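You operate a simulated robot arm through the tools that you are given. There is no shell and no other tool. Be economical: measure what you need, move in short steps, check, and stop when the job is done.

Carry out the task below with a simulated robot arm. There is one attempt and no reset: what you move stays moved.

TASK
Snap the pink grip on the teal motor and lay it in GOOD.
Fine: clamp it in the speed meter for the fit; leave the clamp free.
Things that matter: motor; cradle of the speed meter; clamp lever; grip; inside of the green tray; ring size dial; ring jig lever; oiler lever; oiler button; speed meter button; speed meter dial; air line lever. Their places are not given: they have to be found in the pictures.

It is judged by the outcome, as a careful person would: the job done as asked, and still so three seconds after it is handed in. It fails if anything else is knocked over, pushed out of place, dropped, spilled or broken.

THE ROBOT
A 6-joint arm with a two-finger parallel gripper, fixed in place. Base frame: the origin is at the foot of the arm, x ahead of it, y to its left, z up; the work surface is at about z = 822. Lengths are in mm, angles in degrees, forces in N, time in s.
With the tool pointing down near the work surface it reaches from about 240 to 640 mm from the base axis. Its first joint turns from -66.0 to 66.0 degrees. Payload 2.7 kg.
Tool frame: the origin (TCP) lies between the finger pads and is the grasp point; the fingertips stand 23 mm ahead of it; z points along the fingers, y is the line along which they close. The gripper opens to 94 mm. The fingers are 38 mm wide and 10 mm thick; the gripper's body (54 by 96 mm) begins 39 mm behind the TCP.
Orientation is told as [roll, pitch, yaw] about the base's x, y, z axes, in that order, counted from this pose: with the fingers straight down and closing along the base's y, the tool's x points along the base's -x, its y along +y and its z along -z.

THE INTERFACE
- The arm moves only by the tool jog_arm. Its argument "commands" is a list of rows, each a list of 7 numbers: the turn, a rotation vector about the tool's x, y, z in degrees, then the shift along the tool's x, y, z in m, then the closure in counts, from 0 (fully open) to 255 (shut). In form: [[rx, ry, rz, tx, ty, tz, gripper], ...]. A call has 1 to 8 rows; each row shifts and turns the commanded pose from where the row before left it, along the tool's axes as they then stand. A row lasts 0.2 s, in which the tool goes at most 50 mm and 8.6 degrees; a call with a longer step from one row to the next is refused whole, and so is a gripper value outside its range. A pose out of reach is approached as far as the arm can. The call stops where the force on the tool passes 40 N (or 10 N more than at its start, if that is more) or the arm is blocked; 0.2 s more then pass. The fingers move at their own pace (about 45 mm/s each) and stop on an object; they squeeze with about 25 N. The grip force told is the motor's: it shows also when the fingers shut on nothing. Time passes only in rows, and 0.2 s behind the last, so rows that do not move let the fingers close. It gives the time, the measured TCP pose, the force on the tool (base axes), the opening and the grip force at its end, in the units of the frame above (readings bear some noise).
- Cameras (640 x 400 px; columns grow to the right, rows downward): "scene" is fixed at [71.8, -426.1, 1414.8]; the picture's right is [0.82, -0.58, 0.00], its down [-0.27, -0.38, -0.89] and it looks along [0.51, 0.72, -0.46] (base axes); focal length 340 px, centre (320, 200). "wrist" rides on the gripper at [-39, 0, -44] in the tool frame; the picture's right is [0.00, -1.00, 0.00], its down [0.97, 0.00, -0.24] and it looks along [0.24, 0.00, 0.97] (tool axes); focal length 218 px, centre (320, 200).
- get_image(camera): a new picture of that camera. No time passes.
- probe_pixels(camera, pixels): for up to 12 pixels [column, row] of the newest picture of that camera ("zoom" is the newest enlarged one), the place [x, y, z] in the base frame of the surface seen there, good to about 2 mm. No time passes.
- zoom(camera, box): a new picture of the part [left, top, right, bottom] of that camera's present view, enlarged. No time passes.
- hand_in(): hands the job in; it is judged then, once.

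Work in short steps. Measure before you move; look again where a grasp or a placing could have gone wrong, and mend it. You have 80 turns and 54 pictures in all, the two below and enlarged ones among them. Open the gripper and draw the arm clear of the work before you hand the job in, unless the task says otherwise; then end with one line.

The tools are called after "Request:" as name(argument=value, ...) on one line, values as JSON. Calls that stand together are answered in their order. jog_arm: Moves the arm, as the interface text tells. Its arguments: {"type":"object","properties":{"commands":{"type":"array","items":{"type":"array","items":{"type":"number"}}}},"required":["commands"]} The other tools are called the same way: get_image (camera) takes a picture; probe_pixels (camera, pixels) gives the place of the surface under pixels of a picture; zoom (camera, box) takes an enlarged picture of a part of a camera's view; hand_in () hands the job in.

At the start:

```text
time: 0.0
position: [397.4, 162.6, 1181.1]
ee_rot: [0.1, 0.1, 0.1]
wrist_force: [0.6, 0.6, 0.8]
opening: 93.8
gripper_force: 0.1
```

scene: 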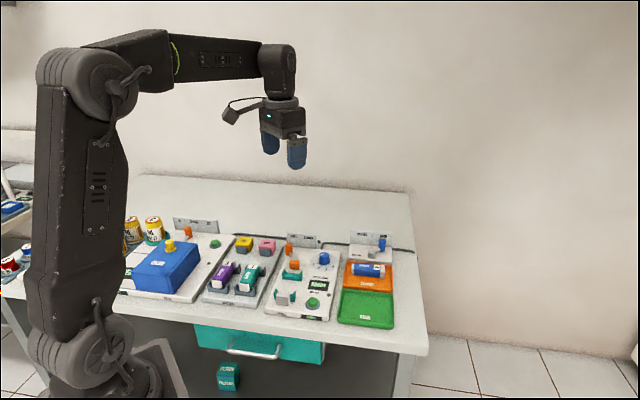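
wrist: 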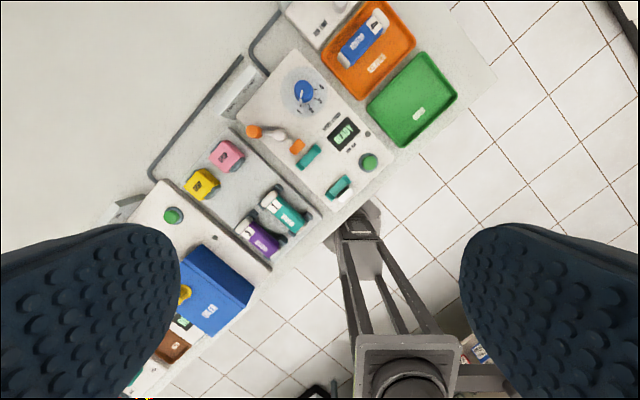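

I start by enlarging the work area in the scene and wrist views.

Request:
zoom(camera="scene", box=[190, 205, 350, 325])

Request:
zoom(camera="wrist", box=[180, 20, 420, 260])

Request:
zoom(camera="scene", box=[250, 220, 410, 330])

```text
3.33 times, centred on (270, 265) of scene
```

zoom: 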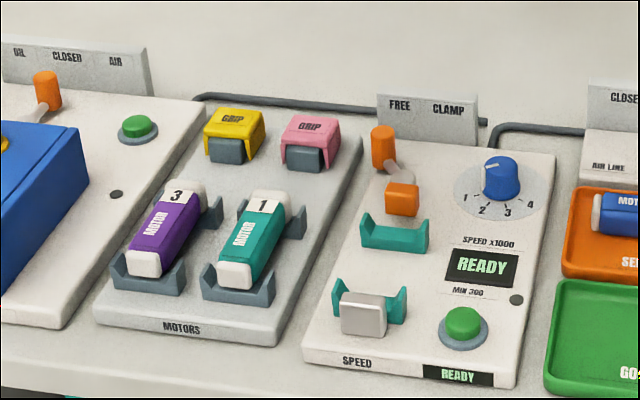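

```text
1.67 times, centred on (300, 140) of wrist
```

zoom: 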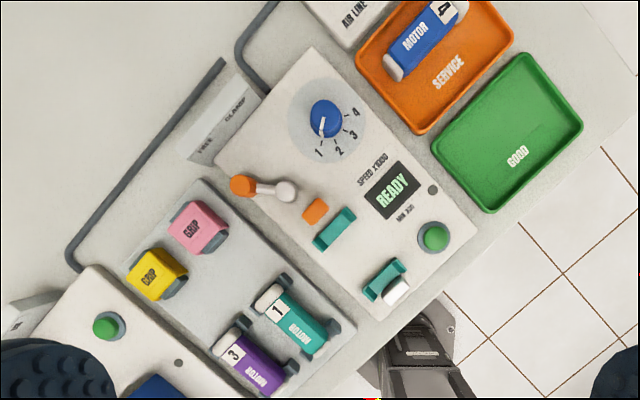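

```text
3.64 times, centred on (330, 275) of scene
```

zoom: 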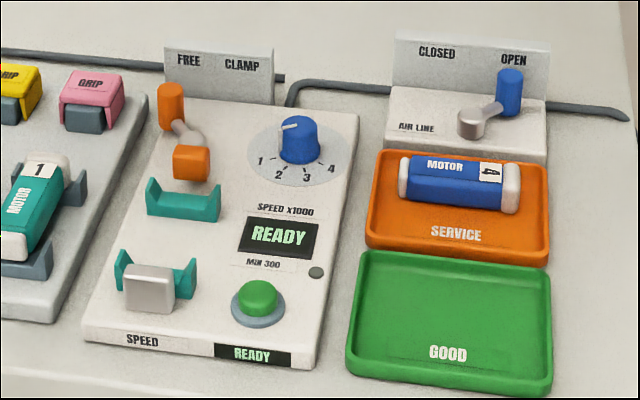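

Teal motor sits in the motor rack, the pink grip behind it, and the clamp lever stands at FREE. I probe the key points in both views.

Request:
probe_pixels(camera="wrist", pixels=[[269, 199], [295, 229], [282, 213], [226, 153], [329, 158], [356, 188], [366, 194], [253, 132], [280, 135], [317, 146], [413, 98], [300, 195]])

Request:
probe_pixels(camera="zoom", pixels=[[170, 97], [182, 130], [192, 162], [182, 200], [155, 187], [215, 200], [125, 262], [188, 272], [150, 280], [90, 85], [88, 113], [450, 310]])

Request:
zoom(camera="scene", box=[225, 225, 305, 275])

Request:
zoom(camera="scene", box=[260, 230, 340, 325])

```text
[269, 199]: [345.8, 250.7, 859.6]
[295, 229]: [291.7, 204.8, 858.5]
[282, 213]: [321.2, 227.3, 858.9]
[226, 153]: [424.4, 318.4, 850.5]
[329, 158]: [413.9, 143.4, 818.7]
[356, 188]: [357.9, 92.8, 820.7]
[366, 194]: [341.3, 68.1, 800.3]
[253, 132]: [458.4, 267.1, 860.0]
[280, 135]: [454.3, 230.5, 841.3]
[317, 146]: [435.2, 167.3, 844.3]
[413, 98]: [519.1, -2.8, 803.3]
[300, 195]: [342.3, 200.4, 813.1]
```

```text
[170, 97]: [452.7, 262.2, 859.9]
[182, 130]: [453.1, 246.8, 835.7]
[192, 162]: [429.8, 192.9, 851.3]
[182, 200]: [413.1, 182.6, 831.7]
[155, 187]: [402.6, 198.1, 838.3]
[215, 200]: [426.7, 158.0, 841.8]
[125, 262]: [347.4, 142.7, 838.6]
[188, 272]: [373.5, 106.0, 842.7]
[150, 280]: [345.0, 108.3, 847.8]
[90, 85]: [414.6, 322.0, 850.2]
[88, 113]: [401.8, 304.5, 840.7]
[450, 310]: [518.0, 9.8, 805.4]
```

```text
8.00 times, centred on (265, 250) of scene
```

zoom: 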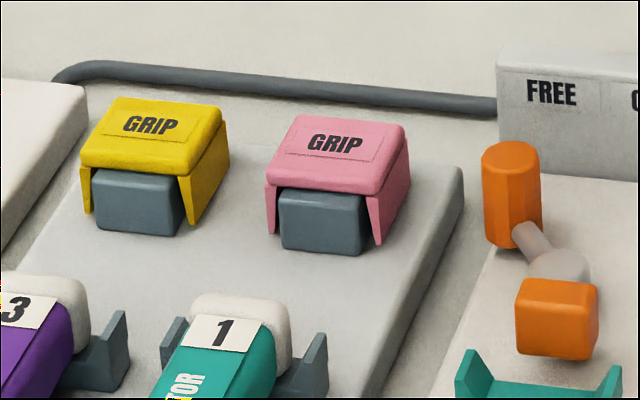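

```text
4.21 times, centred on (300, 278) of scene
```

zoom: 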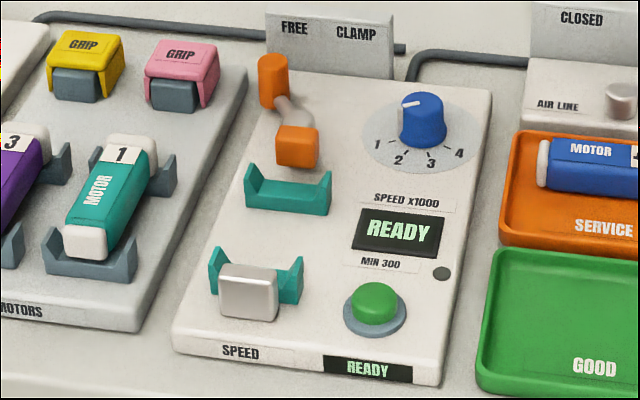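

I turn the tool 40° to line up with the motor/board axis and come down for a closer look.

Request:
jog_arm(commands=[[0, 0, -8, 0, 0, 0.02, 0], [0, 0, -8, 0, 0, 0.02, 0], [0, 0, -8, 0, 0, 0.02, 0], [0, 0, -8, 0, 0, 0.02, 0], [0, 0, -8, 0, 0.02, 0.02, 0], [0, 0, 0, 0, 0.02, 0.02, 0]])

Request:
get_image(camera="wrist")

```text
time: 1.4
position: [374.7, 195.8, 1060.9]
ee_rot: [-0.1, 0.0, 40.2]
wrist_force: [0.8, -0.5, -1.3]
opening: 94.0
gripper_force: 0.1
```

```text
46 pictures are left
```

wrist: 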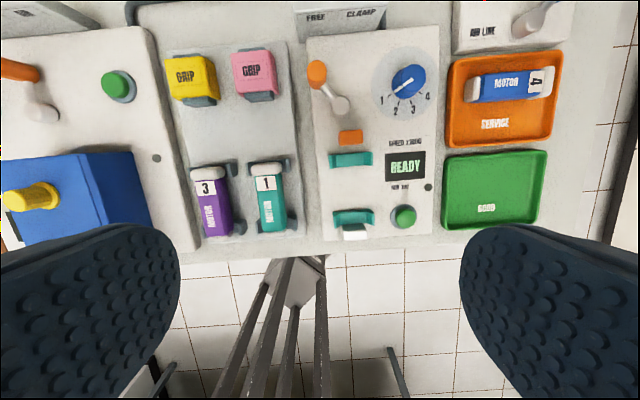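

Aligned with the board. I enlarge and probe the cradle, motor and grip.

Request:
zoom(camera="wrist", box=[290, 50, 450, 250])

Request:
zoom(camera="wrist", box=[160, 40, 320, 140])

Request:
zoom(camera="wrist", box=[180, 150, 340, 250])

```text
2.00 times, centred on (370, 150) of wrist
```

zoom: 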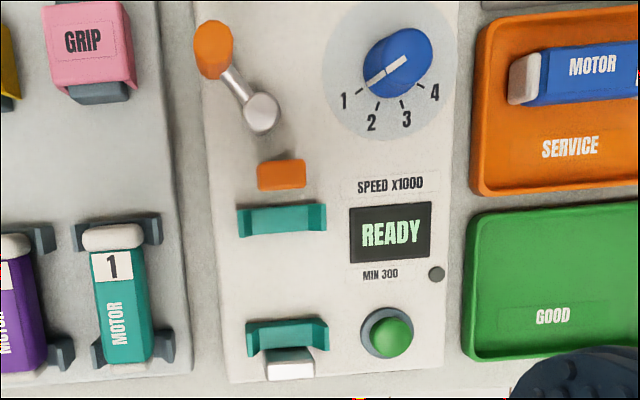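

```text
4.00 times, centred on (240, 90) of wrist
```

zoom: 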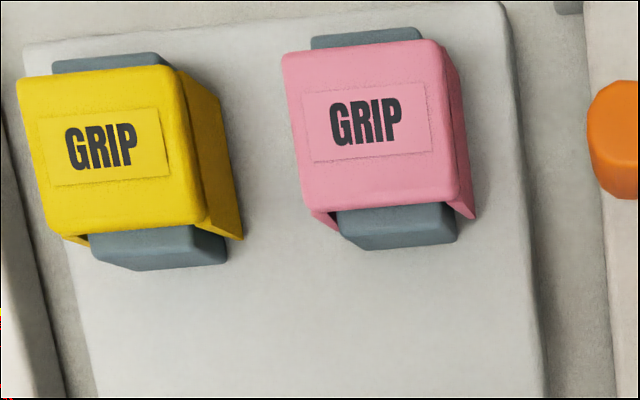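

```text
4.00 times, centred on (260, 200) of wrist
```

zoom: 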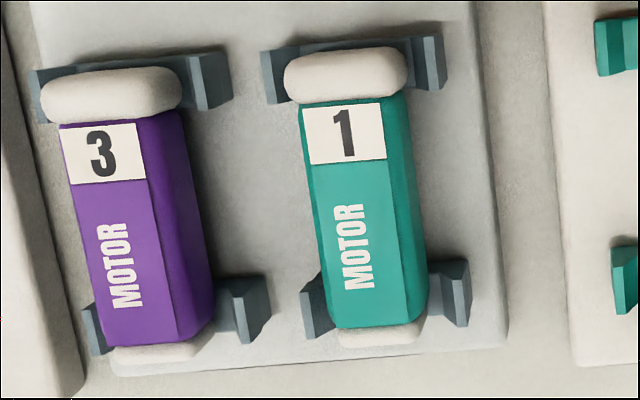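

Request:
probe_pixels(camera="zoom", pixels=[[325, 230], [385, 225], [410, 230], [320, 105], [380, 100], [345, 75], [345, 55], [380, 318], [380, 335], [275, 62], [435, 45], [358, 225]])

Request:
probe_pixels(camera="wrist", pixels=[[234, 55], [269, 53], [239, 91], [273, 89], [254, 72], [258, 97], [351, 132], [351, 142], [351, 137], [332, 157], [370, 156], [351, 160]])

Request:
probe_pixels(camera="wrist", pixels=[[335, 214], [373, 213], [354, 216], [355, 226], [355, 235], [315, 66], [322, 80], [340, 105], [317, 75], [350, 190], [492, 190], [380, 240]])

```text
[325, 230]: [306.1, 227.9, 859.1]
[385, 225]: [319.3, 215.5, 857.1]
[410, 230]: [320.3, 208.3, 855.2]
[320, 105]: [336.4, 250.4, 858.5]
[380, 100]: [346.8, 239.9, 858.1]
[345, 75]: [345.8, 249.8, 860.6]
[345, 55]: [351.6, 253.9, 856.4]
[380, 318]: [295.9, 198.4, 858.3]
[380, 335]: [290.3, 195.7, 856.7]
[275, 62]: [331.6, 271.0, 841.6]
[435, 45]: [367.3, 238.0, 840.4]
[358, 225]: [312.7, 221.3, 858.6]
```

```text
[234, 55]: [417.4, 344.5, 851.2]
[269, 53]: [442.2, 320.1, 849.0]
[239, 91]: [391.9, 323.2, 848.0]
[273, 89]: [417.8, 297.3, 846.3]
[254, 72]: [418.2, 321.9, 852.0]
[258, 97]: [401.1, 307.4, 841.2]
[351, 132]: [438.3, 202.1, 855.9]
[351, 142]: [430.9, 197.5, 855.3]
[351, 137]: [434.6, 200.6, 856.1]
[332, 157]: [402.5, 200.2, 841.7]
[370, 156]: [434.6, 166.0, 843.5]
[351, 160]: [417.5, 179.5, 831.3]
```

```text
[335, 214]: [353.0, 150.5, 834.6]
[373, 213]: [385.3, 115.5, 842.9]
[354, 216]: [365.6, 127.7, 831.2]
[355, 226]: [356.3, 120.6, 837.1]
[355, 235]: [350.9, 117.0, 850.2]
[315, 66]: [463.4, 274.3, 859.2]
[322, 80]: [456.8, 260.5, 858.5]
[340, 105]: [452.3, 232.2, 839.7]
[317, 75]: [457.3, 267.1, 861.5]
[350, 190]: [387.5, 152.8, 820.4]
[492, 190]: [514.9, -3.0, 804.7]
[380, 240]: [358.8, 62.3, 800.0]
```

The board's yaw reads closer to 45° (jaw–stop line and grip corners both run at 45°). The motor axis centre is at about (320.5, 225.4), top 859. I turn to 45° and hover over the motor with the fingers half open.

Request:
jog_arm(commands=[[0, 0, -4.8, 0, 0, 0.02, 60], [0, 0, 0, 0.009, 0.03, 0.035, 60], [0, 0, 0, 0.0084, 0.0293, 0.035, 60], [0, 0, 0, 0, 0, 0.035, 60], [0, 0, 0, 0, 0, 0, 60]])

Request:
get_image(camera="wrist")

```text
time: 2.6
position: [320.3, 225.1, 935.9]
ee_rot: [0.0, 0.1, 44.9]
wrist_force: [0.6, 0.0, 0.4]
opening: 71.6
gripper_force: 0.0
```

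```text
42 pictures are left
```

wrist: 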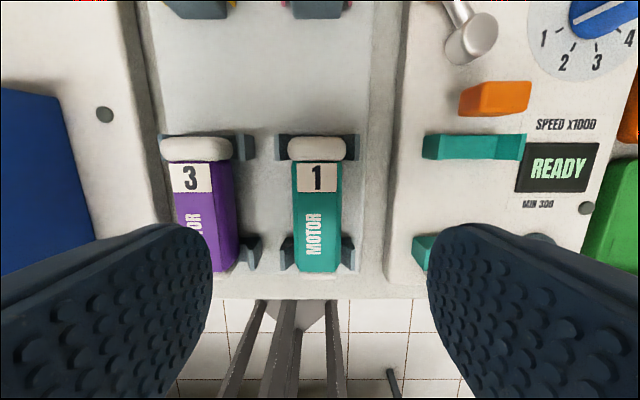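

Motor centred between the fingers (cap at column 317). I descend to z≈846 and close.

Request:
jog_arm(commands=[[0, 0, 0, 0, 0, 0.03, 60], [0, 0, 0, 0, 0, 0.03, 60], [0, 0, 0, 0, 0, 0.02, 60], [0, 0, 0, 0, 0, 0.01, 60], [0, 0, 0, 0, 0, 0, 255], [0, 0, 0, 0, 0, 0, 255], [0, 0, 0, 0, 0, 0, 255]])

Request:
get_image(camera="wrist")

```text
time: 4.2
position: [319.3, 225.0, 844.8]
ee_rot: [0.0, 0.0, 45.0]
wrist_force: [-12.5, 12.9, 2.1]
opening: 29.5
gripper_force: 25.2
```

```text
41 pictures are left
```

wrist: 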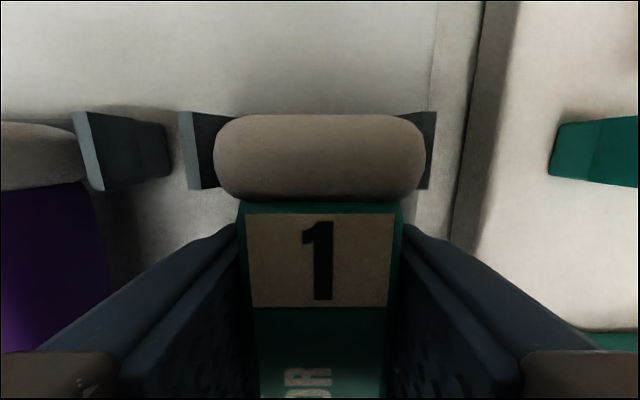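

Gripped (29.5 mm). I lift it straight up 60 mm.

Request:
jog_arm(commands=[[0, 0, 0, 0, 0, -0.01, 255], [0, 0, 0, 0, 0, -0.025, 255], [0, 0, 0, 0, 0, -0.035, 255], [0, 0, 0, 0, 0, 0, 255]])

Request:
get_image(camera="wrist")

Request:
zoom(camera="scene", box=[220, 190, 340, 325])

```text
time: 5.2
position: [319.5, 223.7, 917.0]
ee_rot: [0.0, 0.1, 44.8]
wrist_force: [-0.2, 0.5, 0.3]
opening: 0.0
gripper_force: 25.4
```

```text
40 pictures are left
```

wrist: 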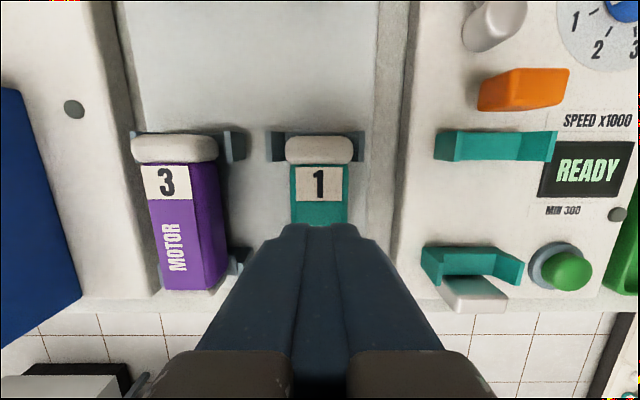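

```text
2.96 times, centred on (280, 258) of scene
```

zoom: 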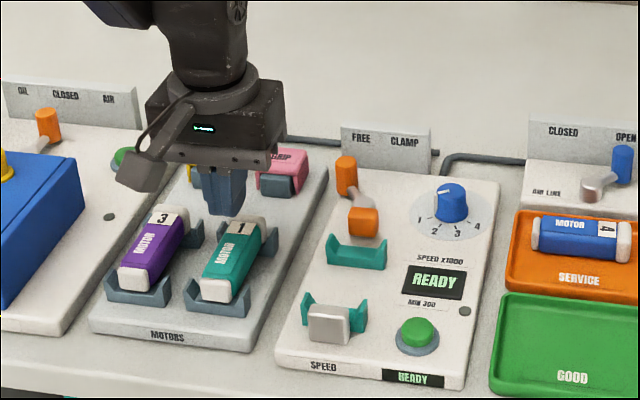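

The fingers slipped off; the motor is still seated. I check heights near the motor before regripping.

Request:
zoom(camera="wrist", box=[240, 120, 400, 220])

Request:
probe_pixels(camera="wrist", pixels=[[275, 175], [265, 200], [360, 190], [380, 130], [272, 145], [360, 145], [285, 152], [354, 152], [292, 190], [346, 195], [320, 140], [320, 150]])

```text
4.00 times, centred on (320, 170) of wrist
```

zoom: 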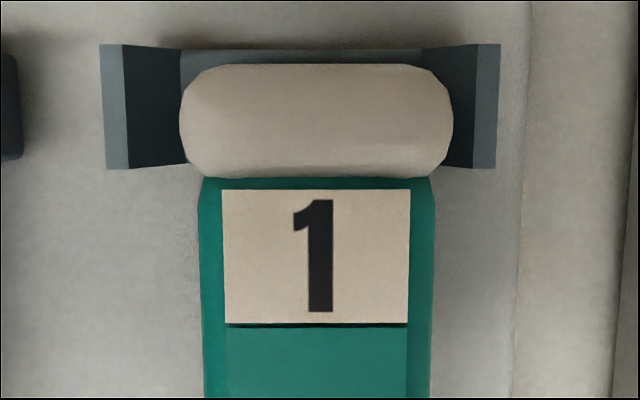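

```text
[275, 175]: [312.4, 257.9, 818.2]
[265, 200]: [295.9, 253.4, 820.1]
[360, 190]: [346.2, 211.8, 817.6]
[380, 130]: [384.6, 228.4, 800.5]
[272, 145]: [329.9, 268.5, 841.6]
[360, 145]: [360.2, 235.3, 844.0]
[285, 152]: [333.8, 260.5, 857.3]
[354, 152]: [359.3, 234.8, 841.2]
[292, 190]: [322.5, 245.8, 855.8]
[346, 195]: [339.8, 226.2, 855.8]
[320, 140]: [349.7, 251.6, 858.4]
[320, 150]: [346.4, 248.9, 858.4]
```

Last time one finger carried most of the load (18 N sideways towards +v), so I shift 1 mm to +v. I descend, regrip, and read the force before lifting.

Request:
jog_arm(commands=[[0, 0, 0, 0, 0, 0, 60], [0, 0, 0, 0, 0, 0, 60], [0, 0, 0, 0, 0, 0, 60], [0, 0, 0, 0, 0.0015, 0.025, 60], [0, 0, 0, 0, 0, 0.03, 60], [0, 0, 0, 0, 0, 0.018, 60], [0, 0, 0, 0, 0, 0, 255], [0, 0, 0, 0, 0, 0, 255]])

Request:
jog_arm(commands=[[0, 0, 0, 0, 0, 0, 255], [0, 0, 0, 0, 0, 0, 255]])

```text
time: 7.0
position: [320.2, 227.2, 842.6]
ee_rot: [0.0, -0.1, 44.8]
wrist_force: [-3.6, 3.3, 14.3]
opening: 29.8
gripper_force: 13.3
```

```text
time: 7.6
position: [321.1, 228.0, 842.9]
ee_rot: [0.0, -0.1, 44.9]
wrist_force: [-4.3, 6.7, 18.0]
opening: 29.8
gripper_force: 25.0
```

Lateral load is smaller, but 18 N upward suggests the tips touch the plate. I lift slowly.

Request:
jog_arm(commands=[[0, 0, 0, 0, 0.0005, -0.002, 255], [0, 0, 0, 0, 0, -0.003, 255], [0, 0, 0, 0, 0, -0.003, 255], [0, 0, 0, 0, 0, -0.004, 255]])

Request:
get_image(camera="wrist")

```text
time: 8.6
position: [317.3, 224.8, 856.0]
ee_rot: [-0.1, 0.1, 44.9]
wrist_force: [-0.4, 0.3, -0.4]
opening: 30.0
gripper_force: 25.0
```

```text
37 pictures are left
```

wrist: 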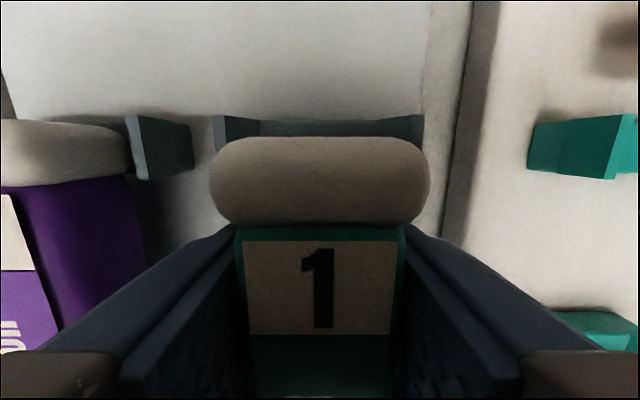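

The motor is now held (cap raised above the supports). I lift further and check its position in the hand.

Request:
jog_arm(commands=[[0, 0, 0, 0, 0, -0.01, 255], [0, 0, 0, 0, 0, -0.015, 255], [0, 0, 0, 0, 0, -0.02, 255], [0, 0, 0, 0, 0, 0, 255]])

Request:
get_image(camera="wrist")

Request:
probe_pixels(camera="wrist", pixels=[[320, 142], [320, 155], [320, 190], [220, 180], [420, 180], [320, 215]])

Request:
zoom(camera="scene", box=[200, 190, 340, 325])

```text
time: 9.6
position: [317.3, 224.7, 901.4]
ee_rot: [0.0, 0.0, 44.9]
wrist_force: [0.3, 0.0, -1.6]
opening: 29.6
gripper_force: 25.3
```

```text
36 pictures are left
```

wrist: 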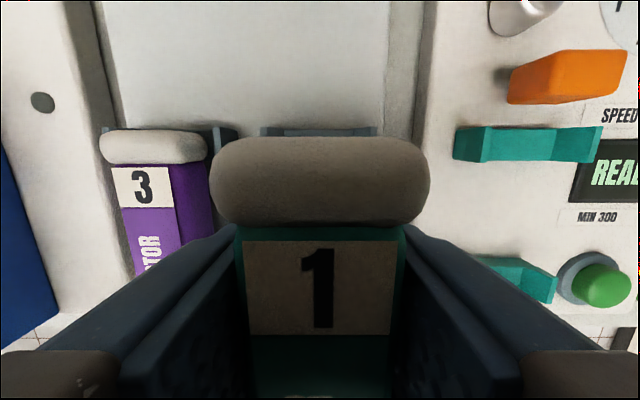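

```text
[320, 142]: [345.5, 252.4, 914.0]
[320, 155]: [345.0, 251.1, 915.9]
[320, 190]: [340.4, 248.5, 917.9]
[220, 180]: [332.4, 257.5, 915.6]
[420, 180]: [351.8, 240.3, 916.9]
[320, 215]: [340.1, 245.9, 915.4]
```

```text
2.96 times, centred on (270, 258) of scene
```

zoom: 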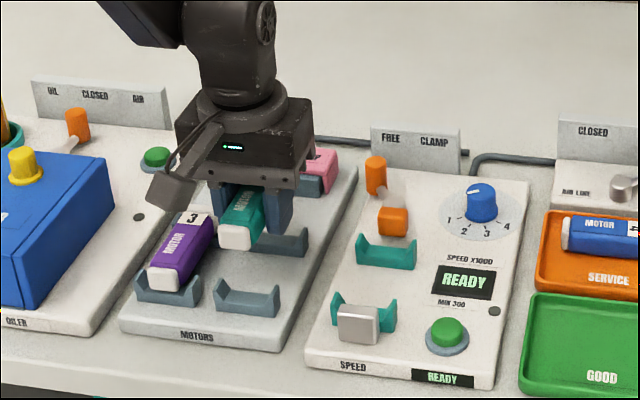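

Motor held firmly, top about 15 mm above TCP. Before carrying it over, I measure the cradle, stop and jaw accurately.

Request:
zoom(camera="scene", box=[270, 245, 325, 310])

```text
6.15 times, centred on (298, 278) of scene
```

zoom: 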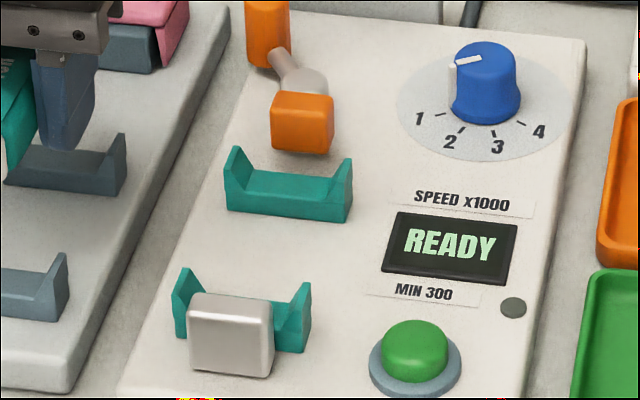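

Request:
probe_pixels(camera="zoom", pixels=[[302, 125], [302, 100], [238, 152], [340, 168], [290, 195], [290, 178], [180, 285], [305, 295], [230, 298], [232, 340], [268, 303], [195, 296]])

Request:
probe_pixels(camera="wrist", pixels=[[560, 60], [560, 88], [520, 100], [465, 145], [595, 145], [525, 150], [475, 265], [545, 272], [510, 265], [520, 131], [520, 160], [270, 131]])

```text
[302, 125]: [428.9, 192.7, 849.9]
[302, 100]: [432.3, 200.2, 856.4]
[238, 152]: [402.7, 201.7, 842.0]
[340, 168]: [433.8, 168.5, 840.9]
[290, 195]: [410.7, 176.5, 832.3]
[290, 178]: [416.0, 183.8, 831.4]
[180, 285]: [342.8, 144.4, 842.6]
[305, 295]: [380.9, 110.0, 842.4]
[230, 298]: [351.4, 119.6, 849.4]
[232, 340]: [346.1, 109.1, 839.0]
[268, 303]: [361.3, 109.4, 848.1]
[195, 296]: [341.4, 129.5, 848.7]
```

```text
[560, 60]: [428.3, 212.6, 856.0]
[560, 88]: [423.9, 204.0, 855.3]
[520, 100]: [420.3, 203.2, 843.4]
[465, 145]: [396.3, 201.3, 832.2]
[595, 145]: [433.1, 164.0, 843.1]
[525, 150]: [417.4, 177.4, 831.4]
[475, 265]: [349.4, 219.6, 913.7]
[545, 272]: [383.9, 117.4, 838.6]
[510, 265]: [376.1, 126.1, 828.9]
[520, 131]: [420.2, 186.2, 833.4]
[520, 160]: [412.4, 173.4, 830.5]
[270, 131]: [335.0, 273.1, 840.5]
```

Cradle centre: u≈386 (x+y)/√2, v≈−165.9, supports the same height (~842) as the rack. I carry the motor across at height.

Request:
jog_arm(commands=[[0, 0, 0, 0, -0.025, 0, 255], [0, 0, 0, 0, -0.03, 0, 255], [0, 0, 0, -0.002, -0.03, 0, 255], [0, 0, 0, -0.0025, -0.0154, 0, 255], [0, 0, 0, 0, 0, 0.01, 255], [0, 0, 0, 0, 0, 0, 255]])

Request:
get_image(camera="wrist")

Request:
zoom(camera="scene", box=[260, 225, 340, 325])

```text
time: 11.0
position: [392.1, 156.8, 886.9]
ee_rot: [0.0, 0.1, 44.8]
wrist_force: [-0.2, -0.5, -1.0]
opening: 29.6
gripper_force: 25.0
```

```text
33 pictures are left
```

wrist: 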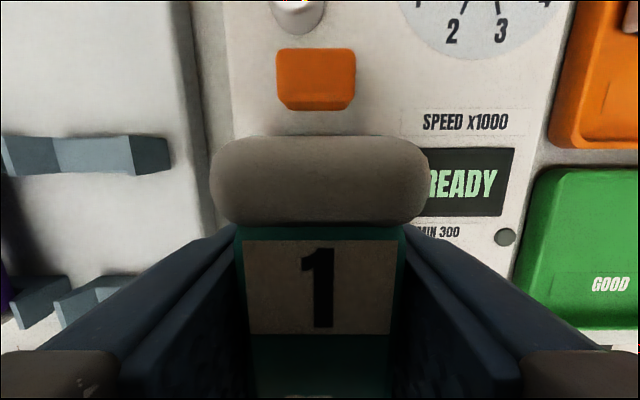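

```text
4.00 times, centred on (300, 275) of scene
```

zoom: 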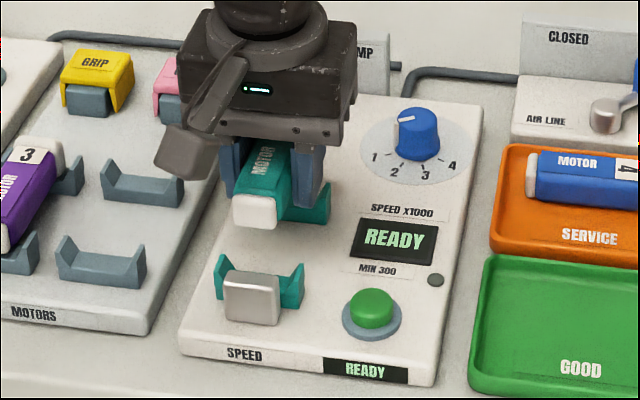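

The jaw at column 316 suggests the cradle centre is ~1.5 mm further to +v; I correct and lower the motor.

Request:
jog_arm(commands=[[0, 0, 0, 0, 0.0015, 0.01, 255], [0, 0, 0, 0, 0, 0.013, 255], [0, 0, 0, 0, 0, 0.01, 255], [0, 0, 0, 0, 0, 0.004, 255], [0, 0, 0, 0, 0, 0, 255]])

Request:
get_image(camera="wrist")

```text
time: 12.2
position: [390.9, 157.7, 852.3]
ee_rot: [0.0, 0.1, 44.9]
wrist_force: [0.2, 0.2, -0.6]
opening: 29.7
gripper_force: 24.9
```

```text
31 pictures are left
```

wrist: 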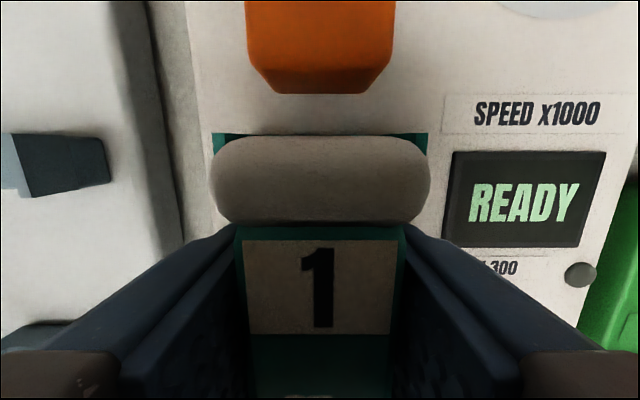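

Centred (support tips at 212 and 428). I lower in 2 mm steps until contact.

Request:
jog_arm(commands=[[0, 0, 0, 0, 0, 0.002, 255], [0, 0, 0, 0, 0, 0.002, 255], [0, 0, 0, 0, 0, 0.002, 255], [0, 0, 0, 0, 0, 0.001, 255], [0, 0, 0, 0, 0, 0, 255]])

```text
time: 13.4
position: [388.6, 157.7, 845.8]
ee_rot: [0.0, -0.1, 44.9]
wrist_force: [-0.1, 0.3, -0.6]
opening: 29.3
gripper_force: 24.7
```

Request:
jog_arm(commands=[[0, 0, 0, 0, 0, 0.001, 255], [0, 0, 0, 0, 0, 0.001, 255], [0, 0, 0, 0, 0, 0, 255]])

Request:
get_image(camera="wrist")

```text
time: 14.2
position: [390.3, 159.8, 843.7]
ee_rot: [0.0, 0.0, 45.0]
wrist_force: [0.5, -0.2, -0.8]
opening: 29.8
gripper_force: 25.0
```

```text
30 pictures are left
```

wrist: 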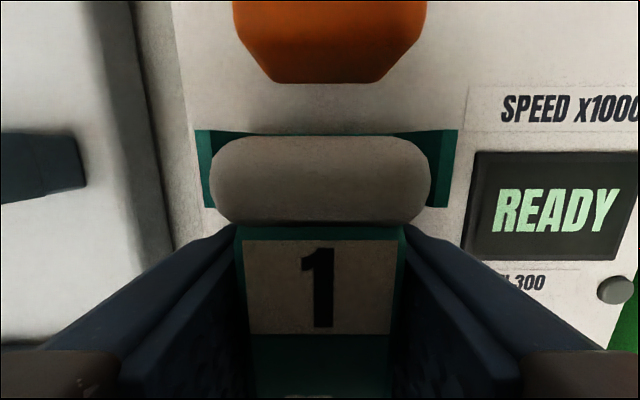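

The cradle tips (195, 458) centre at 326, so I'm ~1.5 mm off to +v. I correct and lower to contact.

Request:
jog_arm(commands=[[0, 0, 0, 0, -0.0015, 0, 255], [0, 0, 0, 0, 0, 0.001, 255], [0, 0, 0, 0, 0, 0.001, 255], [0, 0, 0, 0, 0, 0, 255]])

Request:
get_image(camera="wrist")

```text
time: 15.2
position: [392.4, 157.9, 842.4]
ee_rot: [0.1, 0.0, 44.9]
wrist_force: [-10.2, 0.9, 24.9]
opening: 29.8
gripper_force: 24.7
```

```text
29 pictures are left
```

wrist: 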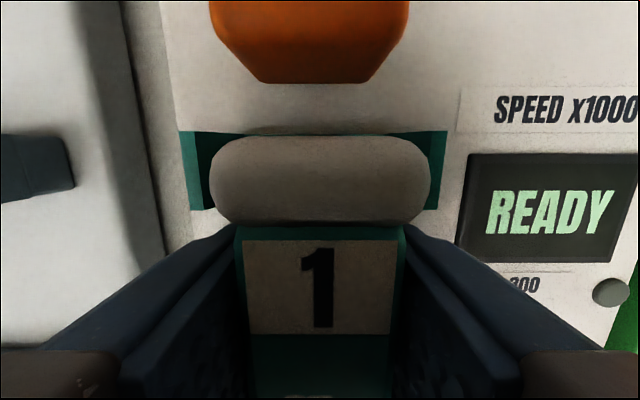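

Contact (25 N up). I nudge back to centre, ease up 1 mm, and open the fingers slightly.

Request:
jog_arm(commands=[[0, 0, 0, 0, 0.0008, -0.001, 255], [0, 0, 0, 0, 0, 0, 130], [0, 0, 0, 0, 0, 0, 130], [0, 0, 0, 0, 0, 0, 130], [0, 0, 0, 0, 0, -0.02, 130], [0, 0, 0, 0, 0, -0.04, 130], [0, 0, 0, 0, 0, -0.04, 130], [0, 0, 0, 0, 0, 0, 130]])

Request:
get_image(camera="wrist")

Request:
zoom(camera="scene", box=[260, 225, 340, 325])

```text
time: 17.0
position: [390.6, 154.6, 943.8]
ee_rot: [0.0, 0.1, 44.9]
wrist_force: [0.2, -0.1, 0.2]
opening: 46.5
gripper_force: 0.1
```

```text
28 pictures are left
```

wrist: 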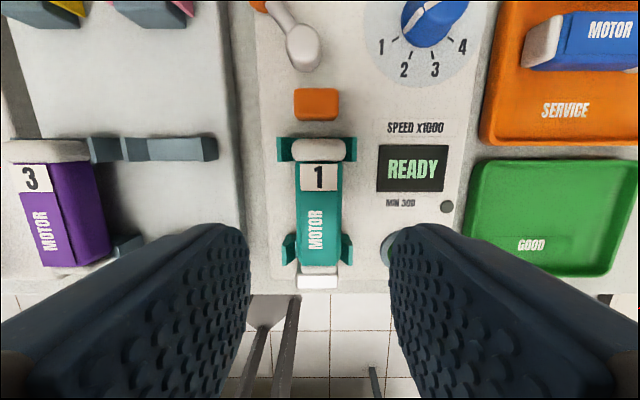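

```text
4.00 times, centred on (300, 275) of scene
```

zoom: 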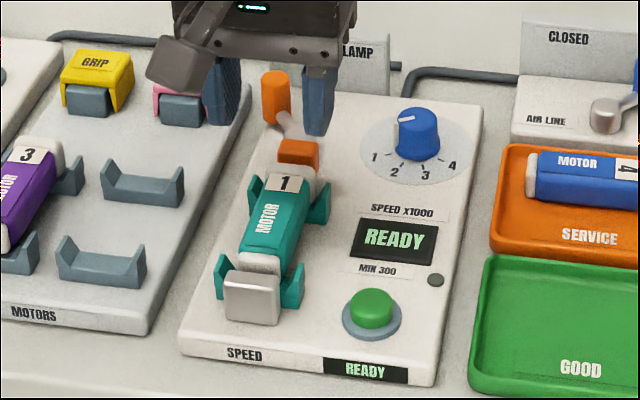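

The motor sits properly in the cradle. I probe it, and then look at the clamp lever from above.

Request:
probe_pixels(camera="wrist", pixels=[[317, 143], [317, 152], [300, 210], [337, 210], [318, 265], [318, 283], [317, 110], [295, 150], [342, 150], [318, 215]])

Request:
jog_arm(commands=[[0, 0, 0, -0.03, 0.01, -0.01, 130], [0, 0, 0, -0.04, 0.01, 0, 130], [0, 0, 0, 0, 0, 0, 255], [0, 0, 0, 0, 0, 0, 255]])

Request:
get_image(camera="wrist")

```text
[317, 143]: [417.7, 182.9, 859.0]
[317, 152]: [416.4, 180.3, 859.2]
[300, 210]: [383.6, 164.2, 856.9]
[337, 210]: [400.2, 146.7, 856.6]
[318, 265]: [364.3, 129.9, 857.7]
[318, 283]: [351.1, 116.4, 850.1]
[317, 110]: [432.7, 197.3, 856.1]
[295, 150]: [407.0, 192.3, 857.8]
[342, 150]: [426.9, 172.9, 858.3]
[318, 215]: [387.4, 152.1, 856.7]
```

```text
time: 18.0
position: [428.4, 220.7, 953.5]
ee_rot: [0.0, 0.0, 44.9]
wrist_force: [-0.2, -0.2, -0.1]
opening: 0.0
gripper_force: 6.7
```

```text
26 pictures are left
```

wrist: 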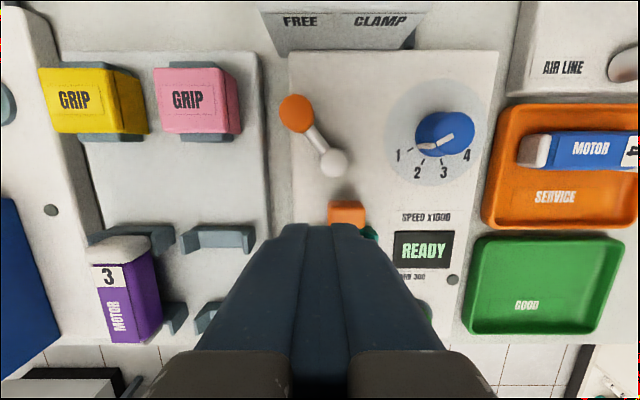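

Request:
zoom(camera="wrist", box=[230, 5, 430, 185])

Request:
probe_pixels(camera="wrist", pixels=[[290, 103], [300, 115], [333, 165], [316, 140], [333, 45], [300, 20], [380, 20], [160, 72], [222, 70], [162, 122], [232, 120], [190, 97]])

```text
2.22 times, centred on (330, 95) of wrist
```

zoom: 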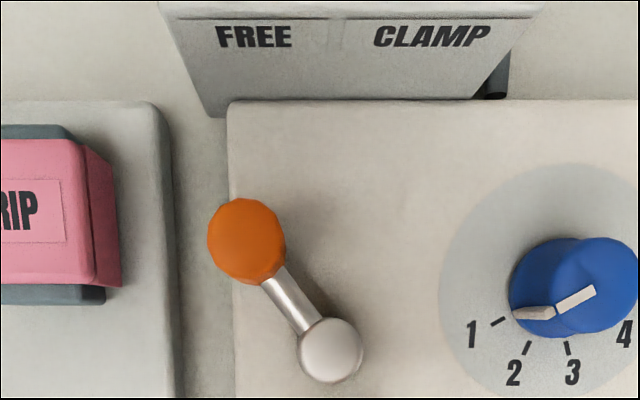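

```text
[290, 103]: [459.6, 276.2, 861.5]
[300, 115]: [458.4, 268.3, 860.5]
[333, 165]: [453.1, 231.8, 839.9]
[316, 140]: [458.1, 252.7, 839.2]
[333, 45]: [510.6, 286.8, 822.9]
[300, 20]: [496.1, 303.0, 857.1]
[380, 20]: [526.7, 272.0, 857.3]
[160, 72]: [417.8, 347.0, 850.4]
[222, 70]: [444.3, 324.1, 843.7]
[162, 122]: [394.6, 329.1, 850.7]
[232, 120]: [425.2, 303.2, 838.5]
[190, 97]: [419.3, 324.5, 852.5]
```

Knob at u≈515.5, v≈−133; pivot at u≈484, v≈−156; CLAMP should be the mirror side (v≈−180). I place the closed fingers left of the knob, tips at z≈846.

Request:
jog_arm(commands=[[0, 0, 0, -0.025, 0.02, 0, 255], [0, 0, 0, -0.024, 0.019, 0, 255], [0, 0, 0, 0, 0, 0.03, 255], [0, 0, 0, 0, 0, 0.03, 255], [0, 0, 0, 0, 0, 0.023, 255], [0, 0, 0, 0, 0, 0, 255]])

Request:
get_image(camera="wrist")

```text
time: 19.4
position: [432.6, 285.9, 869.8]
ee_rot: [0.0, 0.1, 45.0]
wrist_force: [0.2, 0.0, -0.1]
opening: 0.0
gripper_force: 24.1
```

```text
24 pictures are left
```

wrist: 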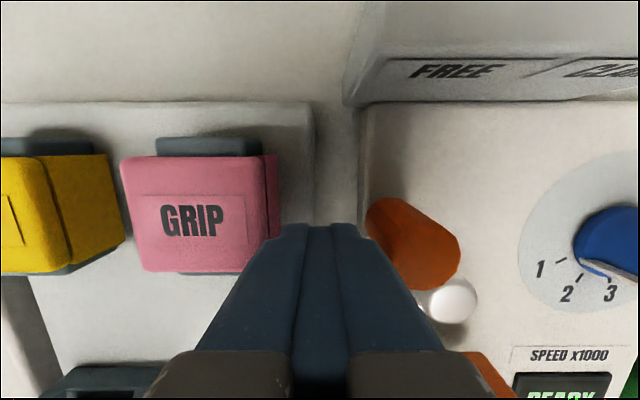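

Fingers are just left of the knob, clear of the grip. I push towards CLAMP.

Request:
jog_arm(commands=[[0, 0, 0, 0, -0.008, 0, 255], [0, 0, 0, 0, -0.008, 0, 255], [0, 0, 0, 0, -0.008, 0, 255], [0, 0, 0, 0, -0.008, 0, 255], [0, 0, 0, 0, -0.008, 0, 255], [0, 0, 0, 0, -0.008, 0, 255], [0, 0, 0, 0, -0.006, 0, 255]])

Request:
get_image(camera="wrist")

```text
time: 21.0
position: [471.5, 247.4, 870.4]
ee_rot: [-0.1, 0.0, 44.9]
wrist_force: [-5.7, 3.0, 1.5]
opening: 0.0
gripper_force: 25.1
```

```text
23 pictures are left
```

wrist: 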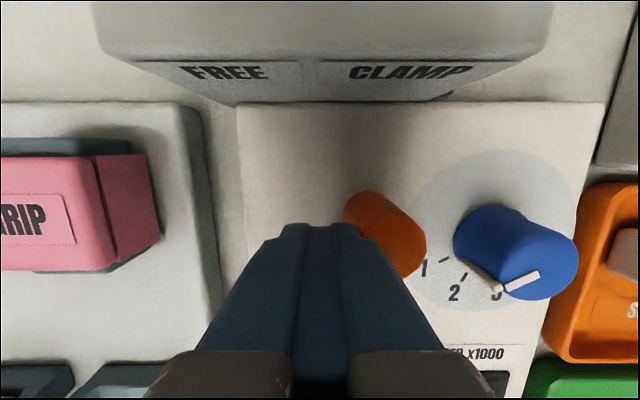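

Knob moving with light force (≈6 N). A few more mm to the end stop.

Request:
jog_arm(commands=[[0, 0, 0, 0, -0.002, 0, 255], [0, 0, 0, 0, -0.002, 0, 255], [0, 0, 0, 0, -0.002, 0, 255], [0, 0, 0, 0, -0.001, 0, 255]])

Request:
zoom(camera="scene", box=[260, 225, 340, 325])

```text
time: 21.7
position: [471.6, 248.9, 870.5]
ee_rot: [0.4, 0.2, 45.1]
wrist_force: [-8.3, 4.2, 4.6]
opening: 0.0
gripper_force: 24.1
stopped in row 3: the force on the tool passed its limit (the readings are from after the stop); the commanded pose is now the measured one
```

```text
4.00 times, centred on (300, 275) of scene
```

zoom: 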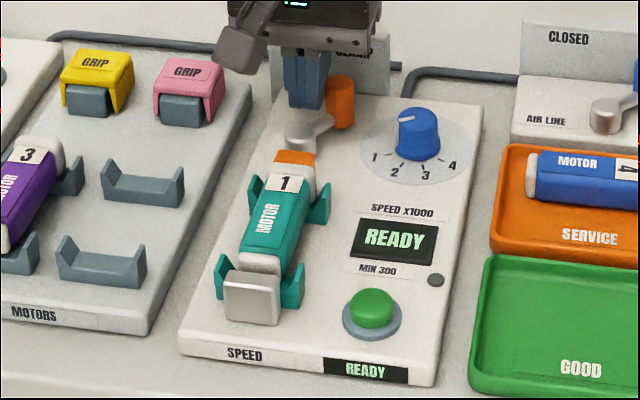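

The lever reached its end stop and the jaw now presses the motor. I back off, rise, and go over the pink grip with fingers half open.

Request:
jog_arm(commands=[[0, 0, 0, 0, 0.01, 0, 255], [0, 0, 0, 0, 0, -0.03, 255], [0, 0, 0, 0, 0, -0.03, 255], [0, 0, 0, 0, 0.04, 0, 90], [0, 0, 0, -0.013, 0.0403, 0, 90], [0, 0, 0, 0, 0, 0, 90], [0, 0, 0, 0, 0, 0, 90]])

Request:
get_image(camera="wrist")

Request:
zoom(camera="scene", box=[250, 225, 350, 325])

```text
time: 23.3
position: [416.9, 321.5, 929.2]
ee_rot: [0.3, 0.1, 45.1]
wrist_force: [0.8, -0.3, -0.2]
opening: 61.0
gripper_force: 0.1
```

```text
21 pictures are left
```

wrist: 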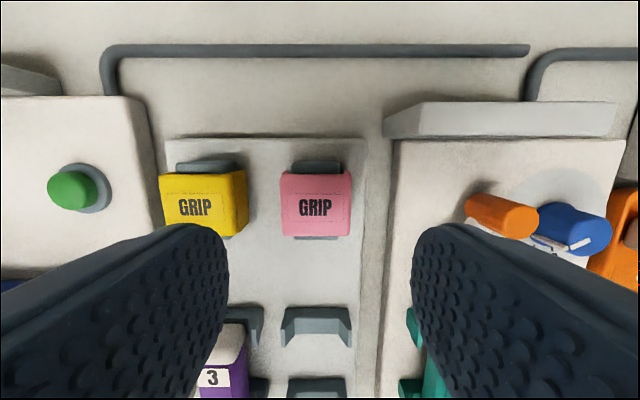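

```text
4.00 times, centred on (300, 275) of scene
```

zoom: 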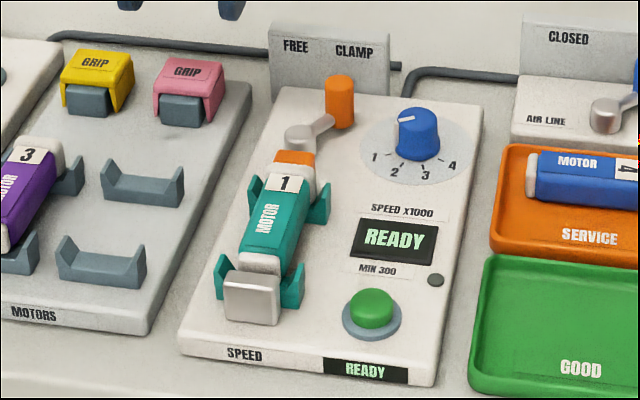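

Clamp holds. I check the grip's edges precisely.

Request:
probe_pixels(camera="wrist", pixels=[[283, 195], [283, 225], [347, 195], [347, 225], [315, 176], [315, 233], [315, 215], [315, 238]])

```text
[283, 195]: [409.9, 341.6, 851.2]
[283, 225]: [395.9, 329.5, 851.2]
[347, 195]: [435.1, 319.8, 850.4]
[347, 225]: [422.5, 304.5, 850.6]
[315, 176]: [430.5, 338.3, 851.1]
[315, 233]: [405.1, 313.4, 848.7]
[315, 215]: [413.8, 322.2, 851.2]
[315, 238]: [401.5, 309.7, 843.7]
```

Grip centre is at u≈525.5, v≈−65.2; I shift +3/+2.2 mm, descend to z≈846 and close.

Request:
jog_arm(commands=[[0, 0, 0, -0.003, 0.0022, 0.03, 90], [0, 0, 0, 0, 0, 0.03, 90], [0, 0, 0, 0, 0, 0.016, 90], [0, 0, 0, 0, 0, 0.006, 90], [0, 0, 0, 0, 0, 0, 255], [0, 0, 0, 0, 0, 0, 255], [0, 0, 0, 0, 0, 0, 255], [0, 0, 0, 0, 0, 0, 255]])

Request:
get_image(camera="wrist")

```text
time: 25.1
position: [416.5, 325.0, 849.1]
ee_rot: [0.3, 0.2, 45.1]
wrist_force: [1.2, 0.7, -0.9]
opening: 41.2
gripper_force: 24.6
```

```text
19 pictures are left
```

wrist: 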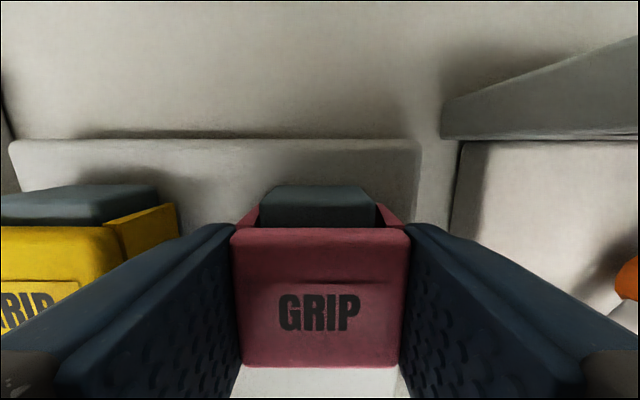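

Grip is held centrally with no side load (41 mm). I lift slowly.

Request:
jog_arm(commands=[[0, 0, 0, 0, 0, -0.002, 255], [0, 0, 0, 0, 0, -0.004, 255], [0, 0, 0, 0, 0, -0.008, 255], [0, 0, 0, 0, 0, -0.015, 255], [0, 0, 0, 0, 0, -0.025, 255], [0, 0, 0, 0, 0, -0.015, 255], [0, 0, 0, 0, 0, 0, 255]])

Request:
get_image(camera="wrist")

Request:
zoom(camera="scene", box=[220, 205, 320, 285])

```text
time: 26.7
position: [419.9, 324.7, 917.8]
ee_rot: [0.3, 0.1, 45.1]
wrist_force: [0.5, -0.3, -0.6]
opening: 41.1
gripper_force: 24.9
```

```text
18 pictures are left
```

wrist: 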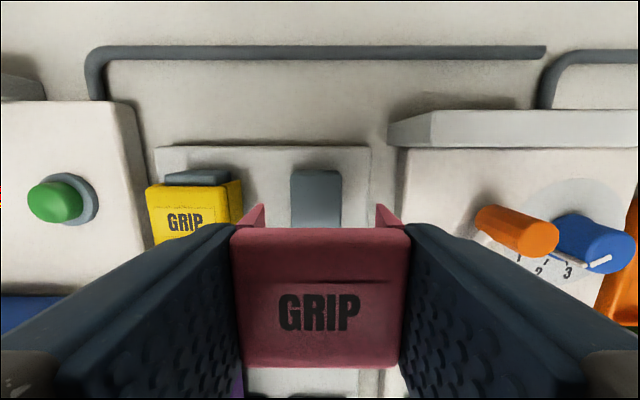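

```text
5.00 times, centred on (270, 245) of scene
```

zoom: 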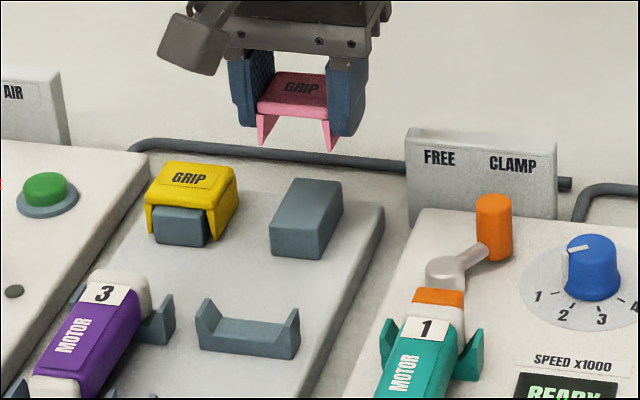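

Grip in hand. I measure the clamped motor before moving over it.

Request:
zoom(camera="scene", box=[270, 245, 325, 310])

```text
6.15 times, centred on (298, 278) of scene
```

zoom: 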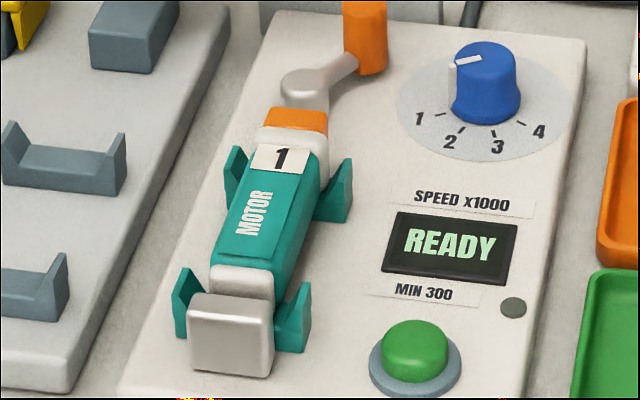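

Request:
probe_pixels(camera="zoom", pixels=[[286, 147], [252, 172], [308, 178], [220, 255], [270, 263], [215, 262], [272, 268], [245, 270], [292, 138], [292, 128], [232, 225], [285, 230]])

```text
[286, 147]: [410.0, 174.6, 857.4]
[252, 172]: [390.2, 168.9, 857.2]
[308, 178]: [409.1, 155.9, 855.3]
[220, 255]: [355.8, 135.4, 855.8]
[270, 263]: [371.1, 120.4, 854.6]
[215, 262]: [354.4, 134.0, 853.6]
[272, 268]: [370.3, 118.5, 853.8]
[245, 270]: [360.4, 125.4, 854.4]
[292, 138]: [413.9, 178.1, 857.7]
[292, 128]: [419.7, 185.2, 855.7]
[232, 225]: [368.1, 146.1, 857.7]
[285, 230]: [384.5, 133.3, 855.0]
```

Motor body spans u≈347.5–413.4 (centre 380.5), axis v≈−166.7. I carry the grip above it.

Request:
jog_arm(commands=[[0, 0, 0, 0.016, -0.012, 0, 255], [0, 0, 0, 0.03, -0.0205, 0, 255], [0, 0, 0, 0.035, -0.0225, 0, 255], [0, 0, 0, 0.035, -0.0225, 0, 255], [0, 0, 0, 0.02, -0.0149, 0, 255], [0, 0, 0, 0.01, -0.007, 0, 255], [0, 0, 0, 0, 0, 0.005, 255], [0, 0, 0, 0, 0, 0, 255]])

Request:
get_image(camera="wrist")

Request:
zoom(camera="scene", box=[255, 215, 345, 315])

```text
time: 28.5
position: [387.3, 147.9, 915.7]
ee_rot: [0.2, 0.2, 45.1]
wrist_force: [0.5, 0.8, -1.1]
opening: 41.1
gripper_force: 24.8
```

```text
15 pictures are left
```

wrist: 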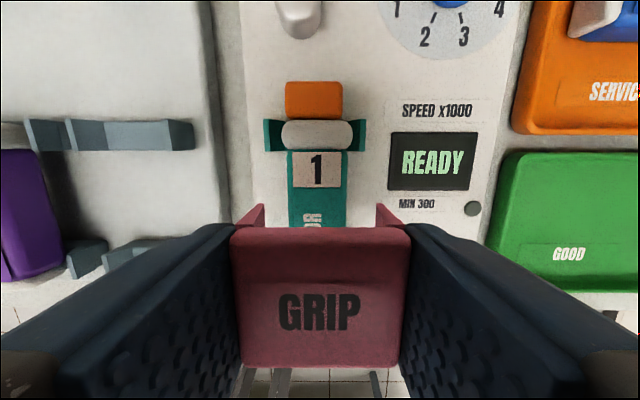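

```text
4.00 times, centred on (300, 265) of scene
```

zoom: 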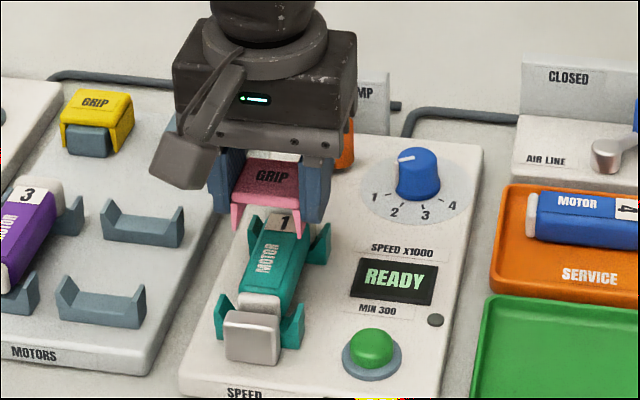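

Slightly low in u and v (motor at column 317); I correct and descend until the legs are just above the motor.

Request:
jog_arm(commands=[[0, 0, 0, -0.002, 0.0018, 0.01, 255], [0, 0, 0, 0, 0, 0.012, 255], [0, 0, 0, 0, 0, 0.004, 255], [0, 0, 0, 0, 0, 0, 255]])

Request:
get_image(camera="wrist")

Request:
zoom(camera="scene", box=[265, 230, 325, 290])

```text
time: 29.5
position: [386.3, 153.5, 886.4]
ee_rot: [0.2, 0.2, 45.1]
wrist_force: [-0.5, -0.2, -0.1]
opening: 41.2
gripper_force: 26.0
```

```text
13 pictures are left
```

wrist: 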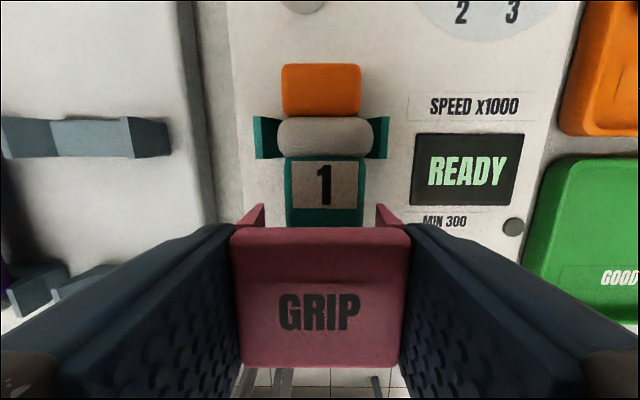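

```text
6.67 times, centred on (295, 260) of scene
```

zoom: 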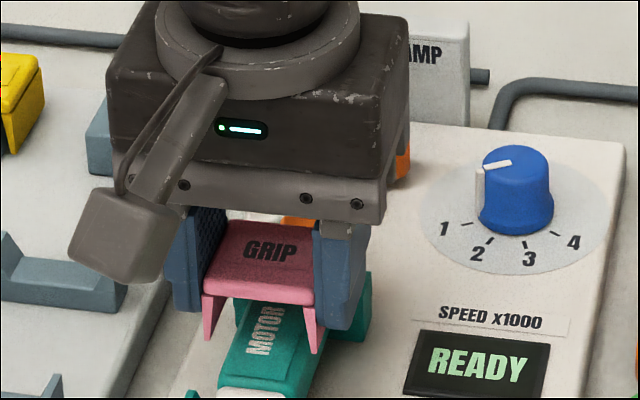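

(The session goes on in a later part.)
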